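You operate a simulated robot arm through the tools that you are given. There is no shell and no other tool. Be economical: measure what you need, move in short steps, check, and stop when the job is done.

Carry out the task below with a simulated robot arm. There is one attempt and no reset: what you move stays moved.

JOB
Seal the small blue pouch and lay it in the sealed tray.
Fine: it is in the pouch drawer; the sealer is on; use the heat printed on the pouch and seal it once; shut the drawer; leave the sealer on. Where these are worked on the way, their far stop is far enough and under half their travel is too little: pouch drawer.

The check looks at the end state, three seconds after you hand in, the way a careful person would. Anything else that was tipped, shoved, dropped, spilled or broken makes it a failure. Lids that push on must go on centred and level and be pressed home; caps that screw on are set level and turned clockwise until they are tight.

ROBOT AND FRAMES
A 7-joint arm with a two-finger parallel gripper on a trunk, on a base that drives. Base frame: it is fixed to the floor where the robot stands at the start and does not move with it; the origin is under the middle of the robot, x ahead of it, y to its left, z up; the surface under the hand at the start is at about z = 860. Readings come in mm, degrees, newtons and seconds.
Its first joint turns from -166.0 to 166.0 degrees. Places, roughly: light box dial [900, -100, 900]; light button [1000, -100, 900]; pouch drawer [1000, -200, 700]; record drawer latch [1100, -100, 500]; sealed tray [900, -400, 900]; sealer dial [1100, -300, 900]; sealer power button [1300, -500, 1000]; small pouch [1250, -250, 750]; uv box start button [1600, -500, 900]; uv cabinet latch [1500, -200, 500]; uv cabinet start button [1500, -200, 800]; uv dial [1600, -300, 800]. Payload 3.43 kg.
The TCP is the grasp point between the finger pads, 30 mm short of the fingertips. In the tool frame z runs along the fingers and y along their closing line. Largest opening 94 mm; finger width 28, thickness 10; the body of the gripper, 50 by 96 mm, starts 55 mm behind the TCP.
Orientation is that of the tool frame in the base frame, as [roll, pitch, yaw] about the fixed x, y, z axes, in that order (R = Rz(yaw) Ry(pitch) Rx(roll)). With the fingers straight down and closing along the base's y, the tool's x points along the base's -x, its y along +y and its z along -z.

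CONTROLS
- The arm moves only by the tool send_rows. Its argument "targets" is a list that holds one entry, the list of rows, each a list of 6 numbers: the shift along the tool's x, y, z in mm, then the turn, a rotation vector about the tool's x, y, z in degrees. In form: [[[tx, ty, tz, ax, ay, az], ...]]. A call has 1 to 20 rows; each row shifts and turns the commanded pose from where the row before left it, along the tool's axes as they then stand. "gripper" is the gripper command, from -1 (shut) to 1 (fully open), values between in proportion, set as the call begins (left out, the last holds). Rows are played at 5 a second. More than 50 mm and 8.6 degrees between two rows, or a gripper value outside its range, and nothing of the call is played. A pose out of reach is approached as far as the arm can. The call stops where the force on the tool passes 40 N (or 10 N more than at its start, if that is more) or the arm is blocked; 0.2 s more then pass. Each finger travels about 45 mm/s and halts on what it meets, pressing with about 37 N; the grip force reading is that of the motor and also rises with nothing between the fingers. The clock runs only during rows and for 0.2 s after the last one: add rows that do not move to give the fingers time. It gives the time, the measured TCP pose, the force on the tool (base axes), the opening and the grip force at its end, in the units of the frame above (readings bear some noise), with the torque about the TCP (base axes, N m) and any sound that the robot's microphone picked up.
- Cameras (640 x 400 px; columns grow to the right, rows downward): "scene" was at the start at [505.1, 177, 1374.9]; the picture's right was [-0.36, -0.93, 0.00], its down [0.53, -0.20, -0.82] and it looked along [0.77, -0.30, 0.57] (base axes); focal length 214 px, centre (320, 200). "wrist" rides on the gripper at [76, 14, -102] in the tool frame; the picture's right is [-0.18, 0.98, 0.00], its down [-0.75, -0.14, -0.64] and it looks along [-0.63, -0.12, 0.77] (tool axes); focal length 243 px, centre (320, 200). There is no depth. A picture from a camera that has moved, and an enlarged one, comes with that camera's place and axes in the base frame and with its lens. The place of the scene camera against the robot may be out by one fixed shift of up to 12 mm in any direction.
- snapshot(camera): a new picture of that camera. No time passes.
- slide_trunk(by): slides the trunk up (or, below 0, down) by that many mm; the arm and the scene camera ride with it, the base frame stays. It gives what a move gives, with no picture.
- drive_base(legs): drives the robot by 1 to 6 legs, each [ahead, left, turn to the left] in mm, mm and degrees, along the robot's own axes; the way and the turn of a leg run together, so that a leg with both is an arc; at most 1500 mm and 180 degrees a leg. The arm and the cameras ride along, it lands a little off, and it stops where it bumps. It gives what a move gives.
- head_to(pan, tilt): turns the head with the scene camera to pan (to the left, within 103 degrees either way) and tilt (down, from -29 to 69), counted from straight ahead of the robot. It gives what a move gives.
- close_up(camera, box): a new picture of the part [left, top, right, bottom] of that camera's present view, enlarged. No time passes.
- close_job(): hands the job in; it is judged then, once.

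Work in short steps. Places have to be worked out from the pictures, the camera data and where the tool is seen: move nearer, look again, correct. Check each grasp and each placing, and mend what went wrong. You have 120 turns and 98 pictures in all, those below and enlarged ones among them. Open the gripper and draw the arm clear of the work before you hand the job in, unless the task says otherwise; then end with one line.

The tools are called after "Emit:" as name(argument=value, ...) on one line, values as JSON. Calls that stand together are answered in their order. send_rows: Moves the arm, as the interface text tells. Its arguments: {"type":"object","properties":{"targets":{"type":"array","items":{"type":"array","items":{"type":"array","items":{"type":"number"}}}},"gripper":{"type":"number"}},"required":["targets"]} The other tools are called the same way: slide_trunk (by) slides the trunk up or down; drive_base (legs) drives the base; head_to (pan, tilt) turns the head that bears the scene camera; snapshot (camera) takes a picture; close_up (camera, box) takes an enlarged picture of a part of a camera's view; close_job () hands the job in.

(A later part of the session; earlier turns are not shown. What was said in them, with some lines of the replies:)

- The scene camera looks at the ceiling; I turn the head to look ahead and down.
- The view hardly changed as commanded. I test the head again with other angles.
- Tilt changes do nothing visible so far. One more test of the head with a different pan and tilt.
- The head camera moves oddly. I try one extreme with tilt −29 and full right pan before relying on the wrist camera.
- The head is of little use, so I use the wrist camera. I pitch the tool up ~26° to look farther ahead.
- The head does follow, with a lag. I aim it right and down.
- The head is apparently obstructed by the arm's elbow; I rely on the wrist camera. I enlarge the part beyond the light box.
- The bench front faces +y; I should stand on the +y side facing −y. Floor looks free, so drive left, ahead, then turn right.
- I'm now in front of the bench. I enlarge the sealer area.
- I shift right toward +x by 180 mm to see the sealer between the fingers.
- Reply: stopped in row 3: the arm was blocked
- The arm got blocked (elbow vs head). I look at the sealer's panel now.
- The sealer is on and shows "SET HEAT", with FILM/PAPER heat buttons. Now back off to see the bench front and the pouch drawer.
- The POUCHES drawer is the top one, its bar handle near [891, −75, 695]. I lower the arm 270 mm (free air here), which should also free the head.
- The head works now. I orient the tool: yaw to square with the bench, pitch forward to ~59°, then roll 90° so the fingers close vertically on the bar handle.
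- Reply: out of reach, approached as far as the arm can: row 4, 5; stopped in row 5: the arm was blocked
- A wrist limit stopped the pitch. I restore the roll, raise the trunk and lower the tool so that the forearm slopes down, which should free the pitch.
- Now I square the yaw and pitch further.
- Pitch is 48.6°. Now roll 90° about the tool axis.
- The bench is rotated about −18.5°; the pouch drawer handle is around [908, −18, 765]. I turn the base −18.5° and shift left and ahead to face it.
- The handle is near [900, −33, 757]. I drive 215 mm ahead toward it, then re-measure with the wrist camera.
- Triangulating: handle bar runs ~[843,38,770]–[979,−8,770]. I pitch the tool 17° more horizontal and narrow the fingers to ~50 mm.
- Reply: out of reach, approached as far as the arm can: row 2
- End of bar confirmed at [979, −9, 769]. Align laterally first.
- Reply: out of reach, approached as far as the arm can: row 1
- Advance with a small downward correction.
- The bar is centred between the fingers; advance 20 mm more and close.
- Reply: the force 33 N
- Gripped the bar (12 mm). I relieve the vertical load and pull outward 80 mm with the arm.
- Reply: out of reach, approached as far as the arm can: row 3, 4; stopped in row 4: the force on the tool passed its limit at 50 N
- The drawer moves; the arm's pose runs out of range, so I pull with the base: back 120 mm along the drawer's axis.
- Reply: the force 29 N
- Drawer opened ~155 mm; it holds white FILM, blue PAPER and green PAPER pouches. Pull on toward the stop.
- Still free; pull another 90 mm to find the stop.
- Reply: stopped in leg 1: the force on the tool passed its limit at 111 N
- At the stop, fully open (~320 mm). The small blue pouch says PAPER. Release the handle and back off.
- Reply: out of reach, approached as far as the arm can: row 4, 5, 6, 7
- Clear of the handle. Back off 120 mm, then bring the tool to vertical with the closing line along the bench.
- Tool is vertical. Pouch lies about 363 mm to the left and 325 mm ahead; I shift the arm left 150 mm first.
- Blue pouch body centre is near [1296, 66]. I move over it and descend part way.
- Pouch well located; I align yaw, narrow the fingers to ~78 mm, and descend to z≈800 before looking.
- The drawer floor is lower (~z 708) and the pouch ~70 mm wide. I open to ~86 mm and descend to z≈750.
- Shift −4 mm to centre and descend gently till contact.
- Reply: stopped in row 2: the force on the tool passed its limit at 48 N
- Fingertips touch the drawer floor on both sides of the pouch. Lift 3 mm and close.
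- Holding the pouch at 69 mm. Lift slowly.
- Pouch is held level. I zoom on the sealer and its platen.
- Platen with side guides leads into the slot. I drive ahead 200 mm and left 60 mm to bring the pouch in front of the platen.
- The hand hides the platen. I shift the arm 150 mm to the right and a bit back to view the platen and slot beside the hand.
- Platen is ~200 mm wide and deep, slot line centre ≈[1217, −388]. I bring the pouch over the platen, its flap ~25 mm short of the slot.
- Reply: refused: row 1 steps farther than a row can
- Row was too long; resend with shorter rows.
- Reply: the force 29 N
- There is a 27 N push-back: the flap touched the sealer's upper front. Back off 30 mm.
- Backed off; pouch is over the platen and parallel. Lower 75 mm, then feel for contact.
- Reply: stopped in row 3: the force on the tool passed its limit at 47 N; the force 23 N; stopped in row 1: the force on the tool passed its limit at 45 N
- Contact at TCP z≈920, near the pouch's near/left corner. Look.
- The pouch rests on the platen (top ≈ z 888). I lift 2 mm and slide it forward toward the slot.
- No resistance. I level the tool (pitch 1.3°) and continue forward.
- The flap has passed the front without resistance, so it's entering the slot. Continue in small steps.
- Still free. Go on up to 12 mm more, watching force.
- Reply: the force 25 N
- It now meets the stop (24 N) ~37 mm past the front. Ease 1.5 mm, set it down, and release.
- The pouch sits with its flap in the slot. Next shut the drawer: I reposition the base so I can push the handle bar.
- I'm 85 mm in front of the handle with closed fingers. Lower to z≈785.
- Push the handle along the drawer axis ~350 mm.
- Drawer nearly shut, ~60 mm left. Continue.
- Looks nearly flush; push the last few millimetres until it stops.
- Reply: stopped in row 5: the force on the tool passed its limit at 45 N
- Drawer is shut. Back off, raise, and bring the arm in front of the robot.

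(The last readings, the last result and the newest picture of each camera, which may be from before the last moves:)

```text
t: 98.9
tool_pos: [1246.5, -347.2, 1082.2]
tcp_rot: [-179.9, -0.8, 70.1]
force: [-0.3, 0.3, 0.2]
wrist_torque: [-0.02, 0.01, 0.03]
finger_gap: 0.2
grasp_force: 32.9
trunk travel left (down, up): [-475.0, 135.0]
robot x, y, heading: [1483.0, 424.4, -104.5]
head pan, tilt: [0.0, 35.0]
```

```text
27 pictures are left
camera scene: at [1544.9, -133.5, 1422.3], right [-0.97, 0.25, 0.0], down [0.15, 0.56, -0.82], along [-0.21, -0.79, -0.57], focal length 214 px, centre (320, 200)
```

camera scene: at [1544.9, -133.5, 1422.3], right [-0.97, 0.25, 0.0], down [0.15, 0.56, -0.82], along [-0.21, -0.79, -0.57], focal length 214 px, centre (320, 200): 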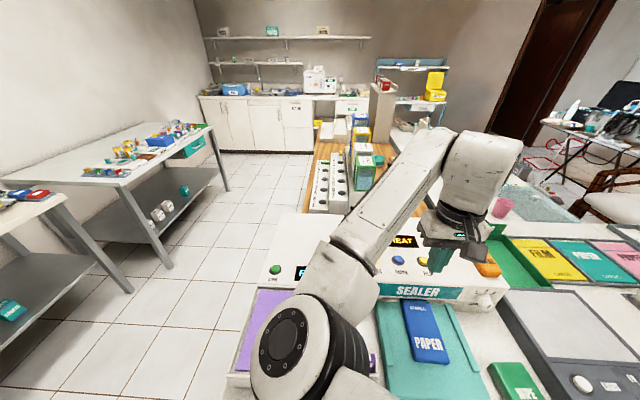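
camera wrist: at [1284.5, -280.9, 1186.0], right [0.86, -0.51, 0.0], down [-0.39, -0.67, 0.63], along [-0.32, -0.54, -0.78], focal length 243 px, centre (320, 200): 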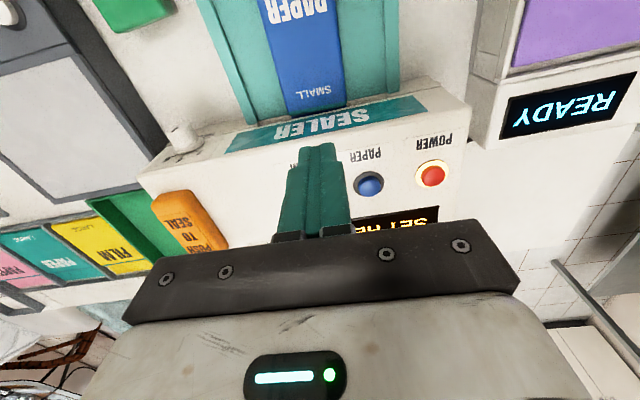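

PAPER button ≈[1250, −443, 962]. Move above it and lower to tip ≈20 mm above.

Emit:
send_rows(targets=[[[-30, 12, 0, 0, 0.8, 0], [-30, 12, 0, 0, 0, 0], [-29, 12, 0, 0, 0, 0], [0, 0, 35, 0, 0, 0], [0, 0, 33, 0, 0, 0]]])

Emit:
close_up(camera="wrist", box=[220, 80, 460, 230])

Emit:
close_up(camera="scene", box=[340, 200, 540, 325])

```text
t: 100.1
tool_pos: [1250.3, -442.5, 1012.9]
tcp_rot: [-179.8, -1.6, 70.1]
force: [-0.2, -1.0, 0.0]
wrist_torque: [0.0, 0.01, 0.02]
finger_gap: 0.0
grasp_force: 32.8
trunk travel left (down, up): [-475.0, 135.0]
robot x, y, heading: [1482.4, 427.9, -104.8]
head pan, tilt: [0.0, 35.0]
heard: click
```

```text
2.67 times, centred on (340, 155) of wrist
camera zoom: at [1288.2, -377.7, 1117.3], right [0.86, -0.51, -0.01], down [-0.39, -0.68, 0.62], along [-0.32, -0.53, -0.78], focal length 647 px, centre (267, 320)
```

zoom: 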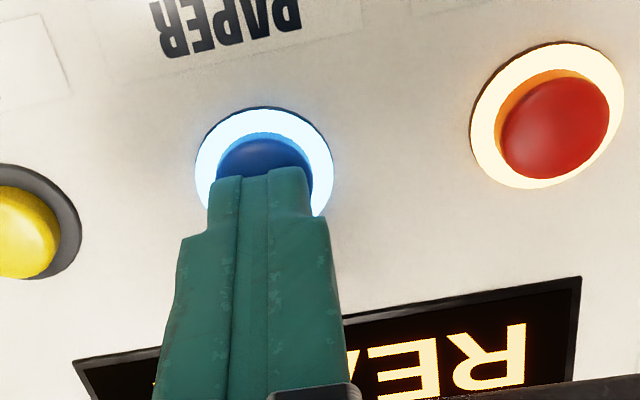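

```text
3.20 times, centred on (440, 262) of scene
camera zoom: at [1544.9, -133.5, 1422.4], right [-0.97, 0.25, 0.0], down [0.15, 0.56, -0.82], along [-0.21, -0.79, -0.57], focal length 686 px, centre (-64, 0)
```

zoom: 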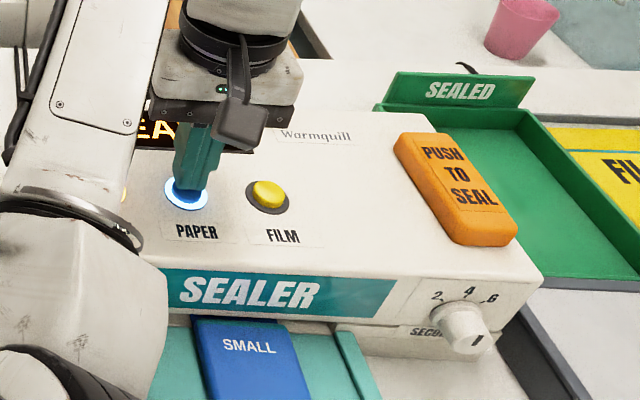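

PAPER clicked and lit; display reads READY. Lift off, and look at the seal paddle and dial closely.

Emit:
send_rows(targets=[[[0, 0, -35, 0, 0, 0], [0, 0, -35, 0, 0, 0]]])

Emit:
close_up(camera="scene", box=[440, 230, 540, 320])

Emit:
snapshot(camera="wrist")

```text
t: 100.7
tool_pos: [1248.3, -441.6, 1084.3]
tcp_rot: [-179.9, -1.6, 70.1]
force: [-0.2, -0.5, 0.1]
wrist_torque: [0.01, 0.02, 0.01]
finger_gap: 0.0
grasp_force: 33.0
trunk travel left (down, up): [-475.0, 135.0]
robot x, y, heading: [1484.8, 421.3, -104.8]
head pan, tilt: [0.0, 35.0]
```

```text
4.44 times, centred on (490, 275) of scene
camera zoom: at [1544.8, -133.6, 1422.1], right [-0.97, 0.25, 0.0], down [0.15, 0.56, -0.82], along [-0.21, -0.79, -0.57], focal length 953 px, centre (-436, -133)
```

zoom: 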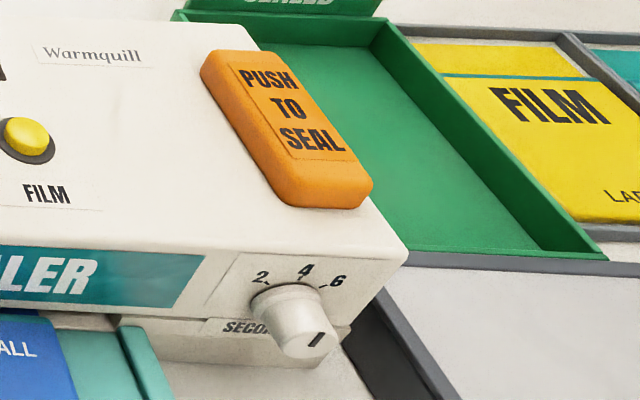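

```text
23 pictures are left
camera wrist: at [1286.9, -377.6, 1188.1], right [0.86, -0.51, -0.01], down [-0.39, -0.68, 0.62], along [-0.32, -0.53, -0.78], focal length 243 px, centre (320, 200)
```

wrist: 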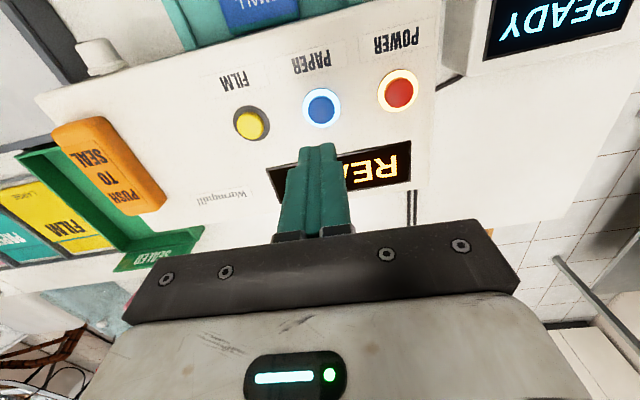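

Paddle centre ≈[1048, −378, 985]. Move above it.

Emit:
send_rows(targets=[[[-2, -42, 0, 0, 0, 0], [-2, -42, 0, 0, 0, 0], [-2, -42, 0, 0, 0, 0], [-2, -42, 0, 0, 0, 0], [-1, -41, 0, 0, 1.6, 0], [0, 0, 25, 0, 0, 0]]])

Emit:
snapshot(camera="wrist")

```text
t: 102.1
tool_pos: [1051.1, -380.1, 1057.3]
tcp_rot: [-179.8, -3.2, 70.2]
force: [0.2, -0.1, 0.7]
wrist_torque: [0.0, -0.01, -0.02]
finger_gap: 0.0
grasp_force: 32.8
trunk travel left (down, up): [-475.0, 135.0]
robot x, y, heading: [1486.1, 427.2, -104.9]
head pan, tilt: [0.0, 35.0]
```

```text
22 pictures are left
camera wrist: at [1088.1, -318.5, 1163.2], right [0.86, -0.51, -0.01], down [-0.4, -0.69, 0.6], along [-0.31, -0.51, -0.8], focal length 243 px, centre (320, 200)
```

wrist: 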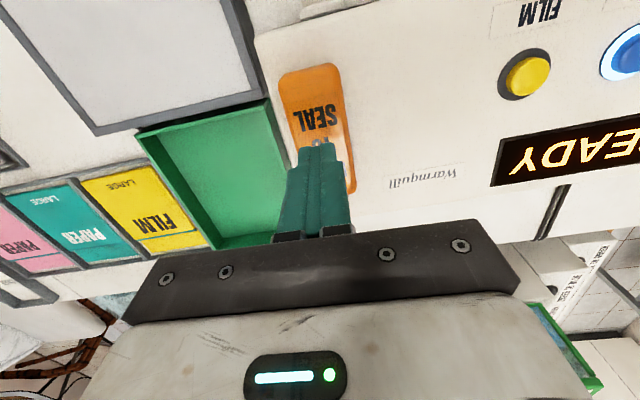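

Fix tilt and press down on the paddle once in small steps.

Emit:
send_rows(targets=[[[0, 0, 0, 0, -3.2, 0], [0, 0, 15, 0, 0, 0], [0, 0, 10, 0, 0, 0]]])

Emit:
send_rows(targets=[[[0, 0, 5, 0, 0, 0], [0, 0, 4, 0, 0, 0], [0, 0, 3, 0, 0, 0]]])

```text
t: 102.9
tool_pos: [1051.1, -379.7, 1032.3]
tcp_rot: [-179.9, -0.1, 70.1]
force: [0.2, -0.1, 0.1]
wrist_torque: [-0.02, -0.01, -0.02]
finger_gap: 0.1
grasp_force: 33.2
trunk travel left (down, up): [-475.0, 135.0]
robot x, y, heading: [1485.9, 426.8, -104.6]
head pan, tilt: [0.0, 35.0]
```

```text
t: 103.7
tool_pos: [1050.9, -379.6, 1019.2]
tcp_rot: [-179.9, 0.0, 70.1]
force: [3.3, 1.2, 5.8]
wrist_torque: [0.0, -0.13, 0.04]
finger_gap: 0.1
grasp_force: 33.5
trunk travel left (down, up): [-475.0, 135.0]
robot x, y, heading: [1486.5, 424.0, -104.4]
head pan, tilt: [0.0, 35.0]
```

Contact at tip z≈989. Press further, listening for a sound.

Emit:
send_rows(targets=[[[0, 0, 2, 0, 0, 0], [0, 0, 2, 0, 0, 0], [0, 0, 0, 0, 0, 0]]])

Emit:
close_up(camera="wrist", box=[220, 20, 640, 230])

```text
t: 104.5
tool_pos: [1049.3, -379.1, 1016.5]
tcp_rot: [-179.8, -0.2, 70.1]
force: [0.7, 0.1, 0.3]
wrist_torque: [-0.01, -0.02, 0.02]
finger_gap: 0.0
grasp_force: 32.9
trunk travel left (down, up): [-475.0, 135.0]
robot x, y, heading: [1481.0, 425.1, -104.6]
head pan, tilt: [0.0, 35.0]
```

```text
1.52 times, centred on (430, 125) of wrist
camera zoom: at [1088.9, -311.4, 1118.0], right [0.86, -0.51, 0.0], down [-0.39, -0.66, 0.64], along [-0.33, -0.55, -0.77], focal length 370 px, centre (152, 314)
```

zoom: 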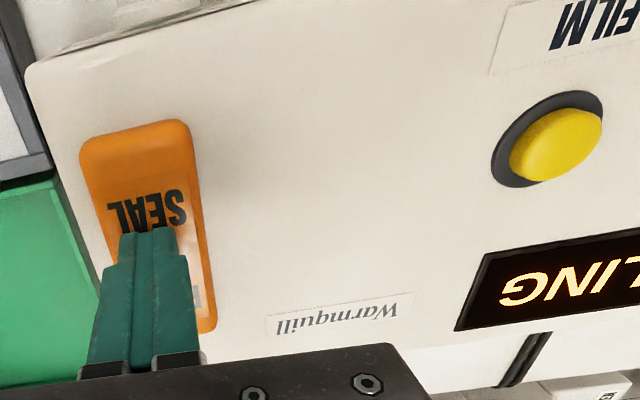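

Display shows "…LING" (SEALING). I hold still and wait for it to finish.

Emit:
send_rows(targets=[[[0, 0, 0, 0, 0, 0], [0, 0, 0, 0, 0, 0], [0, 0, 0, 0, 0, 0], [0, 0, 0, 0, 0, 0], [0, 0, 0, 0, 0, 0], [0, 0, 0, 0, 0, 0], [0, 0, 0, 0, 0, 0], [0, 0, 0, 0, 0, 0]]])

Emit:
close_up(camera="wrist", box=[220, 20, 640, 230])

```text
t: 106.3
tool_pos: [1049.8, -378.0, 1015.2]
tcp_rot: [-179.9, -0.1, 70.1]
force: [0.0, -0.6, 0.1]
wrist_torque: [-0.01, 0.03, -0.02]
finger_gap: 0.0
grasp_force: 32.8
trunk travel left (down, up): [-475.0, 135.0]
robot x, y, heading: [1487.4, 423.5, -104.6]
head pan, tilt: [0.0, 35.0]
```

```text
1.52 times, centred on (430, 125) of wrist
camera zoom: at [1089.2, -311.6, 1118.5], right [0.86, -0.51, 0.0], down [-0.39, -0.66, 0.64], along [-0.33, -0.55, -0.77], focal length 370 px, centre (152, 314)
```

zoom: 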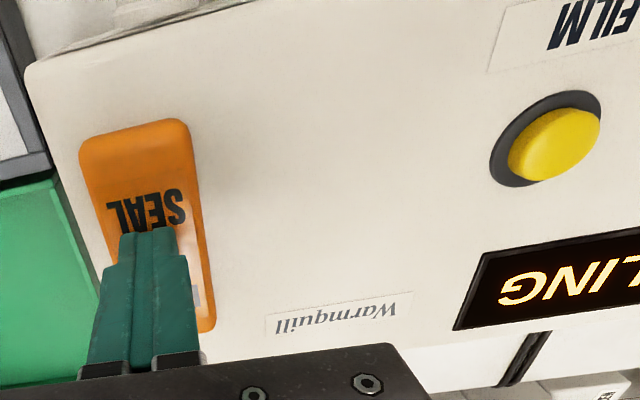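

The paddle is latched and bears no load; I lift clear and wait.

Emit:
send_rows(targets=[[[0, 0, -20, 0, 0, 0], [0, 0, -30, 0, 0, 0], [0, 0, 0, 0, 0, 0], [0, 0, 0, 0, 0, 0], [0, 0, 0, 0, 0, 0], [0, 0, 0, 0, 0, 0], [0, 0, 0, 0, 0, 0], [0, 0, 0, 0, 0, 0], [0, 0, 0, 0, 0, 0], [0, 0, 0, 0, 0, 0]]])

Emit:
close_up(camera="scene", box=[340, 200, 540, 325])

```text
t: 108.5
tool_pos: [1050.3, -379.6, 1065.8]
tcp_rot: [180.0, 0.0, 70.1]
force: [-0.3, -0.6, -0.9]
wrist_torque: [0.0, 0.0, 0.03]
finger_gap: 0.0
grasp_force: 33.0
trunk travel left (down, up): [-475.0, 135.0]
robot x, y, heading: [1483.9, 426.9, -104.8]
head pan, tilt: [0.0, 35.0]
```

```text
3.20 times, centred on (440, 262) of scene
camera zoom: at [1544.8, -133.6, 1422.2], right [-0.97, 0.25, 0.0], down [0.15, 0.56, -0.82], along [-0.21, -0.79, -0.57], focal length 686 px, centre (-64, 0)
```

zoom: 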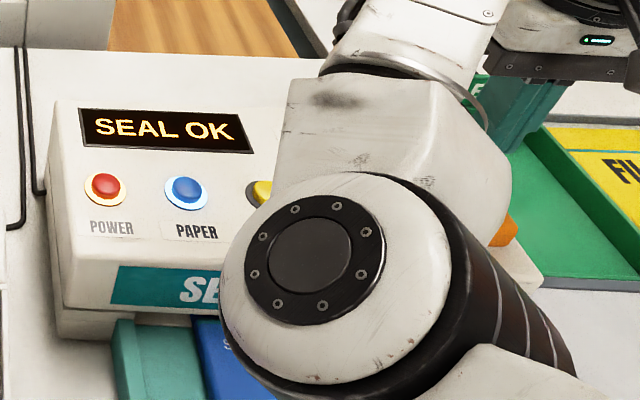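

"SEAL OK". Now go back over the pouch with open fingers.

Emit:
send_rows(targets=[[[31, 33, 0, 0, 0, 0], [31, 33, 0, 0, 0, 0], [31, 33, 0, 0, 0, 0], [31, 33, 0, 0, 0, 0], [30, 33, 0, 0, 0, 0], [0, 0, 35, 0, 0, 0], [0, 0, 35, 0, 0, 0]]], gripper=0.75)

Emit:
snapshot(camera="wrist")

```text
t: 110.1
tool_pos: [1258.0, -289.8, 998.5]
tcp_rot: [-179.9, 0.0, 70.1]
force: [-1.0, 0.4, -0.2]
wrist_torque: [-0.04, -0.03, 0.01]
finger_gap: 82.4
grasp_force: 0.2
trunk travel left (down, up): [-475.0, 135.0]
robot x, y, heading: [1486.9, 426.9, -104.5]
head pan, tilt: [0.0, 35.0]
```

```text
18 pictures are left
camera wrist: at [1296.7, -222.4, 1101.1], right [0.86, -0.51, 0.0], down [-0.39, -0.66, 0.64], along [-0.33, -0.55, -0.77], focal length 243 px, centre (320, 200)
```

wrist: 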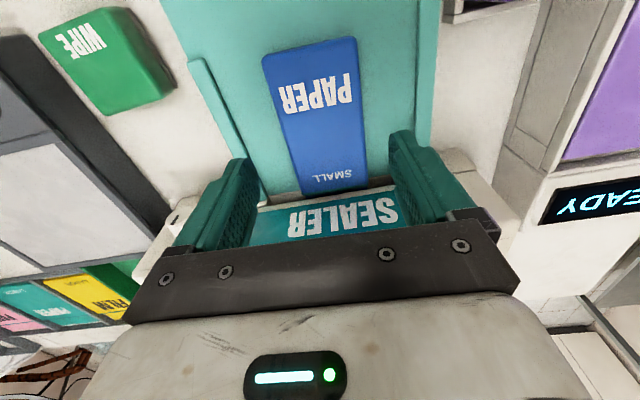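

Pouch in place. Descend to grip height and close.

Emit:
send_rows(targets=[[[0, 0, 30, 0, 0, 0], [0, 0, 30, 0, 0, 0], [0, 0, 16, 0, 0, 0]]])

Emit:
send_rows(targets=[[[0, 0, 0, 0, 0, 0], [0, 0, 0, 0, 0, 0], [0, 0, 0, 0, 0, 0], [0, 0, 0, 0, 0, 0]]], gripper=-1)

```text
t: 110.9
tool_pos: [1257.8, -290.3, 923.2]
tcp_rot: [-180.0, 0.0, 70.1]
force: [1.3, -0.4, -0.4]
wrist_torque: [-0.01, 0.03, 0.02]
finger_gap: 82.3
grasp_force: 0.0
trunk travel left (down, up): [-475.0, 135.0]
robot x, y, heading: [1479.0, 426.1, -104.8]
head pan, tilt: [0.0, 35.0]
```

```text
t: 111.9
tool_pos: [1257.6, -288.7, 923.4]
tcp_rot: [-179.8, -0.1, 70.1]
force: [0.9, -0.2, 1.3]
wrist_torque: [0.02, -0.02, -0.02]
finger_gap: 69.1
grasp_force: 37.4
trunk travel left (down, up): [-475.0, 135.0]
robot x, y, heading: [1486.2, 422.4, -104.5]
head pan, tilt: [0.0, 35.0]
```

Gripped. Pull straight back out of the slot, then lift.

Emit:
send_rows(targets=[[[10, 0, -0.5, 0, 0, 0], [15, 0, 0, 0, 0, 0], [15, 0, 0, 0, 0, 0], [15, 0, 0, 0, 0, 0], [0, 0, -20, 0, 0, 0], [0, 0, -30, 0, 0, 0], [0, 0, -40, 0, 0, 0], [0, 0, -40, 0, 0, 0], [0, 0, -40, 0, 0, 0]]])

Emit:
snapshot(camera="wrist")

```text
t: 113.9
tool_pos: [1278.3, -236.8, 1090.2]
tcp_rot: [-179.9, -0.1, 70.1]
force: [-0.8, -0.6, -0.9]
wrist_torque: [0.02, -0.01, -0.03]
finger_gap: 69.1
grasp_force: 36.8
trunk travel left (down, up): [-475.0, 135.0]
robot x, y, heading: [1487.3, 422.8, -104.5]
head pan, tilt: [0.0, 35.0]
```

```text
17 pictures are left
camera wrist: at [1317.0, -169.5, 1192.6], right [0.86, -0.51, 0.0], down [-0.39, -0.66, 0.64], along [-0.33, -0.55, -0.77], focal length 243 px, centre (320, 200)
```

wrist: 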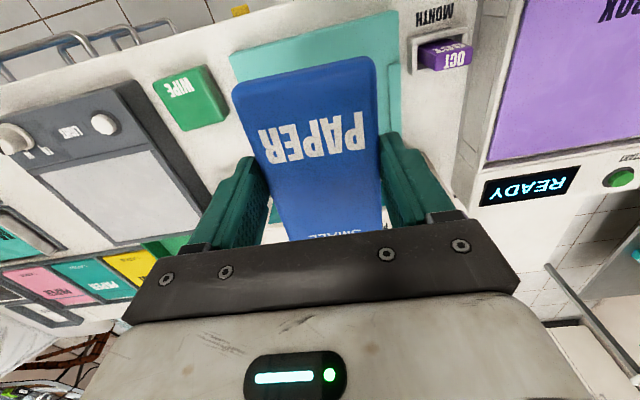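

Pouch held. Drive right and ahead to bring it toward the sealed tray (fingers well above everything).

Emit:
drive_base(legs=[[0, -330, 0], [90, 0, 0]])

Emit:
snapshot(camera="wrist")

Emit:
snapshot(camera="scene")

```text
t: 116.8
tool_pos: [941.8, -241.9, 1090.1]
tcp_rot: [-179.9, -0.2, 70.7]
force: [-0.3, -0.5, -0.7]
wrist_torque: [0.01, -0.04, 0.01]
finger_gap: 69.0
grasp_force: 37.6
trunk travel left (down, up): [-475.0, 135.0]
robot x, y, heading: [1140.7, 424.7, -104.0]
head pan, tilt: [0.0, 35.0]
```

```text
16 pictures are left
camera wrist: at [979.3, -174.8, 1192.4], right [0.87, -0.5, 0.0], down [-0.38, -0.67, 0.64], along [-0.32, -0.56, -0.77], focal length 243 px, centre (320, 200)
```

wrist: 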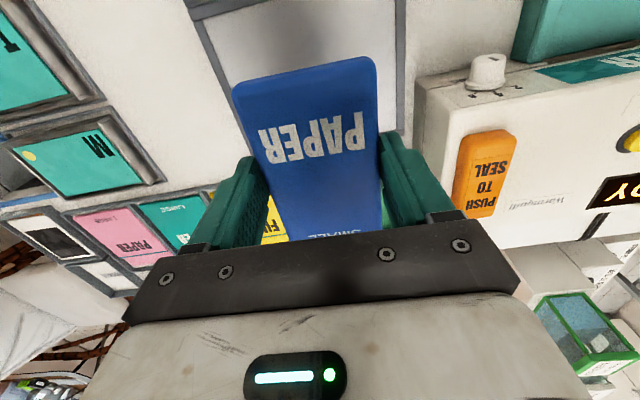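

```text
15 pictures are left
camera scene: at [1206.7, -136.3, 1422.3], right [-0.97, 0.24, 0.0], down [0.14, 0.56, -0.82], along [-0.2, -0.79, -0.57], focal length 214 px, centre (320, 200)
```

scene: 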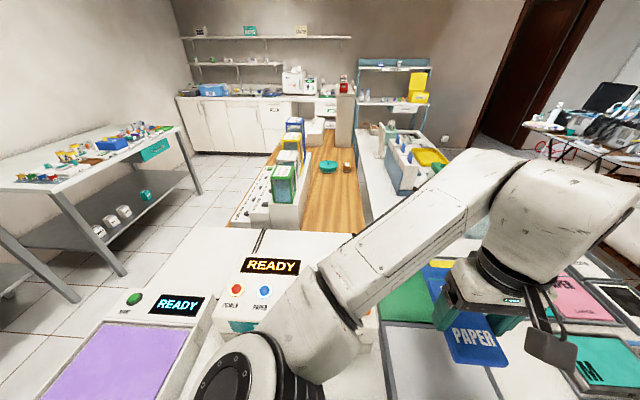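

Shift the arm 160 mm right to see the tray beside the hand for precise measurement.

Emit:
send_rows(targets=[[[0, -40, 0, 0, 0, 0], [0, -40, 0, 0, 0, 0], [0, -40, 0, 0, 0, 0], [0, -40, 0, 0, 0, 0]]])

Emit:
close_up(camera="wrist", box=[320, 40, 640, 240])

Emit:
close_up(camera="scene", box=[340, 230, 540, 355])

```text
t: 117.8
tool_pos: [792.5, -189.5, 1088.9]
tcp_rot: [-179.9, -0.1, 70.7]
force: [0.5, -0.3, -1.4]
wrist_torque: [0.05, 0.03, 0.04]
finger_gap: 69.1
grasp_force: 37.9
trunk travel left (down, up): [-475.0, 135.0]
robot x, y, heading: [1140.6, 423.3, -104.1]
head pan, tilt: [0.0, 35.0]
```

```text
2.00 times, centred on (480, 140) of wrist
camera zoom: at [829.6, -122.4, 1191.9], right [0.87, -0.5, 0.0], down [-0.38, -0.67, 0.64], along [-0.32, -0.56, -0.77], focal length 485 px, centre (0, 320)
```

zoom: 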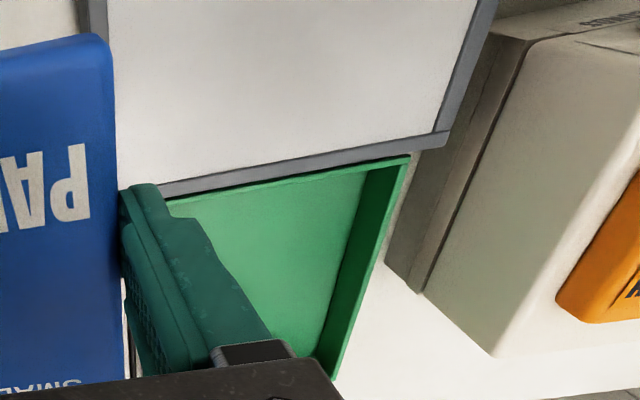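

```text
3.20 times, centred on (440, 292) of scene
camera zoom: at [1207.2, -136.5, 1422.2], right [-0.97, 0.24, 0.0], down [0.14, 0.56, -0.82], along [-0.2, -0.79, -0.57], focal length 686 px, centre (-64, -96)
```

zoom: 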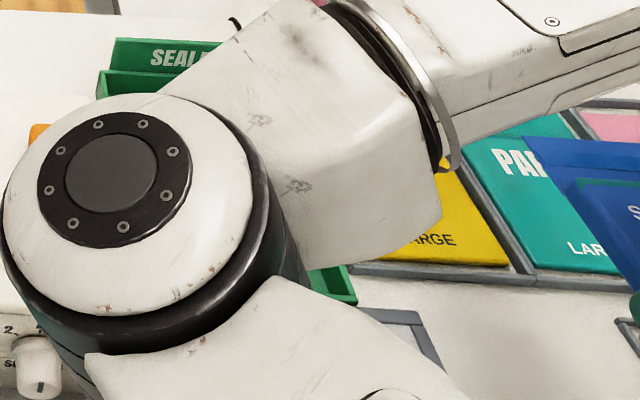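

Tray rim ≈ front [855,−300]–[995,−346], back [935,−537]; centre ≈[896, −419]. Move TCP to [906, −387] (pouch centred) with a 1.5° yaw trim, and lower part way.

Emit:
send_rows(targets=[[[-30, 34.5, 0, 0, 0, 0], [-30, 34.5, 0, 0, 0, 0], [-30, 34.5, 0, 0, 0, 0], [-30, 34.5, 0, 0, 0, 0], [-29, 34, 0, 0, 0, 0], [0, 0, 0, 0, 0, -1.5], [0, 0, 40, 0, 0, 0], [0, 0, 40, 0, 0, 0], [0, 0, 20, 0, 0, 0]]])

Emit:
snapshot(camera="wrist")

Emit:
close_up(camera="scene", box=[340, 210, 540, 335])

```text
t: 119.8
tool_pos: [905.2, -388.3, 989.8]
tcp_rot: [-179.9, 0.0, 72.3]
force: [0.2, 0.3, -1.3]
wrist_torque: [0.02, 0.02, 0.02]
finger_gap: 68.8
grasp_force: 37.3
trunk travel left (down, up): [-475.0, 135.0]
robot x, y, heading: [1141.3, 421.4, -104.1]
head pan, tilt: [0.0, 35.0]
```

```text
12 pictures are left
camera wrist: at [941.4, -319.7, 1092.2], right [0.88, -0.47, 0.0], down [-0.36, -0.68, 0.64], along [-0.31, -0.56, -0.77], focal length 243 px, centre (320, 200)
```

wrist: 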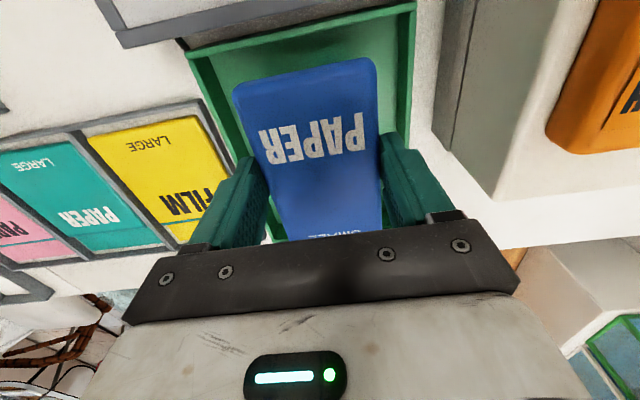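

```text
3.20 times, centred on (440, 272) of scene
camera zoom: at [1206.7, -136.6, 1422.3], right [-0.97, 0.24, 0.0], down [0.14, 0.56, -0.82], along [-0.2, -0.79, -0.57], focal length 686 px, centre (-64, -32)
```

zoom: 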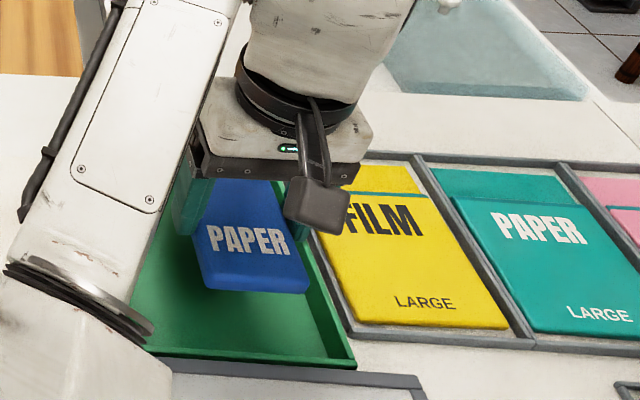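

Alignment is good (≈8 mm gap in front, ≈11 mm behind). Shift −6 mm laterally and lower, feeling for contact.

Emit:
send_rows(targets=[[[0, -6, 10, 0, 0, 0], [0, 0, 20, 0, 0, 0], [0, 0, 20, 0, 0, 0], [0, 0, 10, 0, 0, 0]]])

Emit:
snapshot(camera="wrist")

```text
t: 120.8
tool_pos: [897.3, -384.6, 928.6]
tcp_rot: [-179.9, 0.0, 72.4]
force: [-0.9, -0.4, -1.6]
wrist_torque: [0.02, -0.02, 0.01]
finger_gap: 68.9
grasp_force: 36.6
trunk travel left (down, up): [-475.0, 135.0]
robot x, y, heading: [1142.3, 424.1, -104.2]
head pan, tilt: [0.0, 35.0]
```

```text
10 pictures are left
camera wrist: at [933.9, -316.4, 1032.7], right [0.88, -0.47, 0.0], down [-0.36, -0.68, 0.64], along [-0.31, -0.56, -0.77], focal length 243 px, centre (320, 200)
```

wrist: 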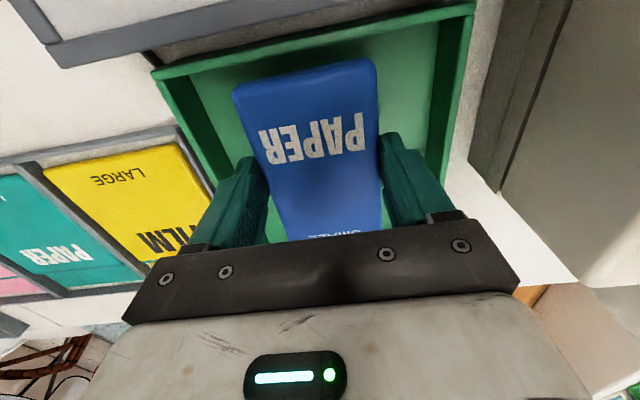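

Well inside the rim. Lower in small steps until contact.

Emit:
send_rows(targets=[[[0, 0, 5, 0, 0, 0], [0, 0, 5, 0, 0, 0], [0, 0, 4, 0, 0, 0], [0, 0, 3, 0, 0, 0], [0, 0, 3, 0, 0, 0], [0, 0, 3, 0, 0, 0], [0, 0, 3, 0, 0, 0], [0, 0, 3, 0, 0, 0], [0, 0, 3, 0, 0, 0], [0, 0, 3, 0, 0, 0], [0, 0, 3, 0, 0, 0]]])

```text
t: 123.2
tool_pos: [897.4, -385.1, 895.3]
tcp_rot: [-179.9, 0.3, 72.2]
force: [-0.2, 2.3, 36.8]
wrist_torque: [0.44, -0.16, -0.01]
finger_gap: 69.0
grasp_force: 37.4
trunk travel left (down, up): [-475.0, 135.0]
robot x, y, heading: [1140.1, 425.2, -104.1]
head pan, tilt: [0.0, 35.0]
```

On the tray floor (37 N). Ease 1.5 mm, release and rise.

Emit:
send_rows(targets=[[[0, 0, -1.5, 0, 0, 0], [0, 0, 0, 0, 0, 0]]])

Emit:
send_rows(targets=[[[0, 0, 0, 0, 0, 0], [0, 0, 0, 0, 0, 0], [0, 0, -15, 0, 0, 0], [0, 0, -30, 0, 0, 0], [0, 0, -40, 0, 0, 0], [0, 0, -40, 0, 0, 0], [0, 0, -40, 0, 0, 0], [0, 0, -40, 0, 0, 0], [40, 0, 0, 0, 0, 0], [40, 0, 0, 0, 0, 0]]], gripper=0.75)

Emit:
snapshot(camera="wrist")

```text
t: 123.8
tool_pos: [897.3, -384.7, 896.0]
tcp_rot: [-179.9, 0.3, 72.2]
force: [-4.8, -5.1, 39.6]
wrist_torque: [-0.18, 0.13, -0.04]
finger_gap: 69.3
grasp_force: 37.3
trunk travel left (down, up): [-475.0, 135.0]
robot x, y, heading: [1140.1, 420.4, -104.1]
head pan, tilt: [0.0, 35.0]
```

```text
t: 126.0
tool_pos: [921.3, -308.1, 1097.0]
tcp_rot: [-179.8, -0.1, 72.2]
force: [0.1, 0.1, -1.5]
wrist_torque: [-0.01, -0.01, 0.0]
finger_gap: 81.9
grasp_force: 0.0
trunk travel left (down, up): [-475.0, 135.0]
robot x, y, heading: [1139.8, 424.9, -103.9]
head pan, tilt: [0.0, 35.0]
```

```text
9 pictures are left
camera wrist: at [957.3, -239.6, 1199.8], right [0.88, -0.48, 0.0], down [-0.36, -0.68, 0.64], along [-0.31, -0.56, -0.77], focal length 243 px, centre (320, 200)
```

wrist: 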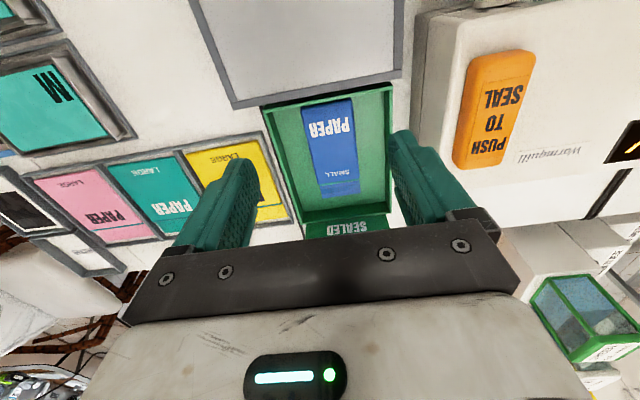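

The pouch appears flat in the tray. I back the robot off and take a final check of tray, sealer and drawer.

Emit:
drive_base(legs=[[-350, 0, 0]])

Emit:
snapshot(camera="scene")

Emit:
close_up(camera="wrist", box=[160, 40, 480, 240])

```text
t: 128.3
tool_pos: [1006.7, 31.2, 1096.9]
tcp_rot: [-180.0, -0.1, 72.2]
force: [-0.8, -0.6, 0.5]
wrist_torque: [-0.01, 0.0, 0.02]
finger_gap: 82.5
grasp_force: 0.0
trunk travel left (down, up): [-475.0, 135.0]
robot x, y, heading: [1226.9, 763.2, -103.7]
head pan, tilt: [0.0, 35.0]
```

```text
8 pictures are left
camera scene: at [1292.0, 203.6, 1422.2], right [-0.97, 0.24, 0.0], down [0.14, 0.56, -0.82], along [-0.2, -0.79, -0.57], focal length 214 px, centre (320, 200)
```

scene: 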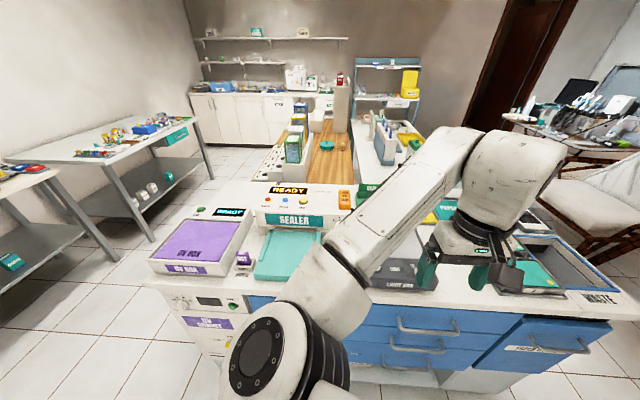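

```text
2.00 times, centred on (320, 140) of wrist
camera zoom: at [1042.9, 99.8, 1199.7], right [0.88, -0.47, 0.0], down [-0.36, -0.68, 0.64], along [-0.31, -0.56, -0.77], focal length 485 px, centre (320, 320)
```

zoom: 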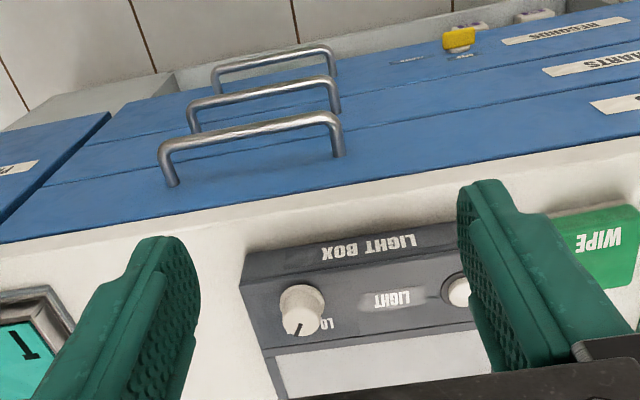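

The drawer is flush, the sealer is still on, the pouch lies flat in the sealed tray, and the open gripper is clear of the work. I hand the job in.

Emit:
close_job()

```text
The job is handed in.
```

The small blue pouch was sealed once on the PAPER setting printed on it, and the sealer showed "SEAL OK". It now lies flat in the sealed tray, the pouch drawer is shut, and the sealer is still on.
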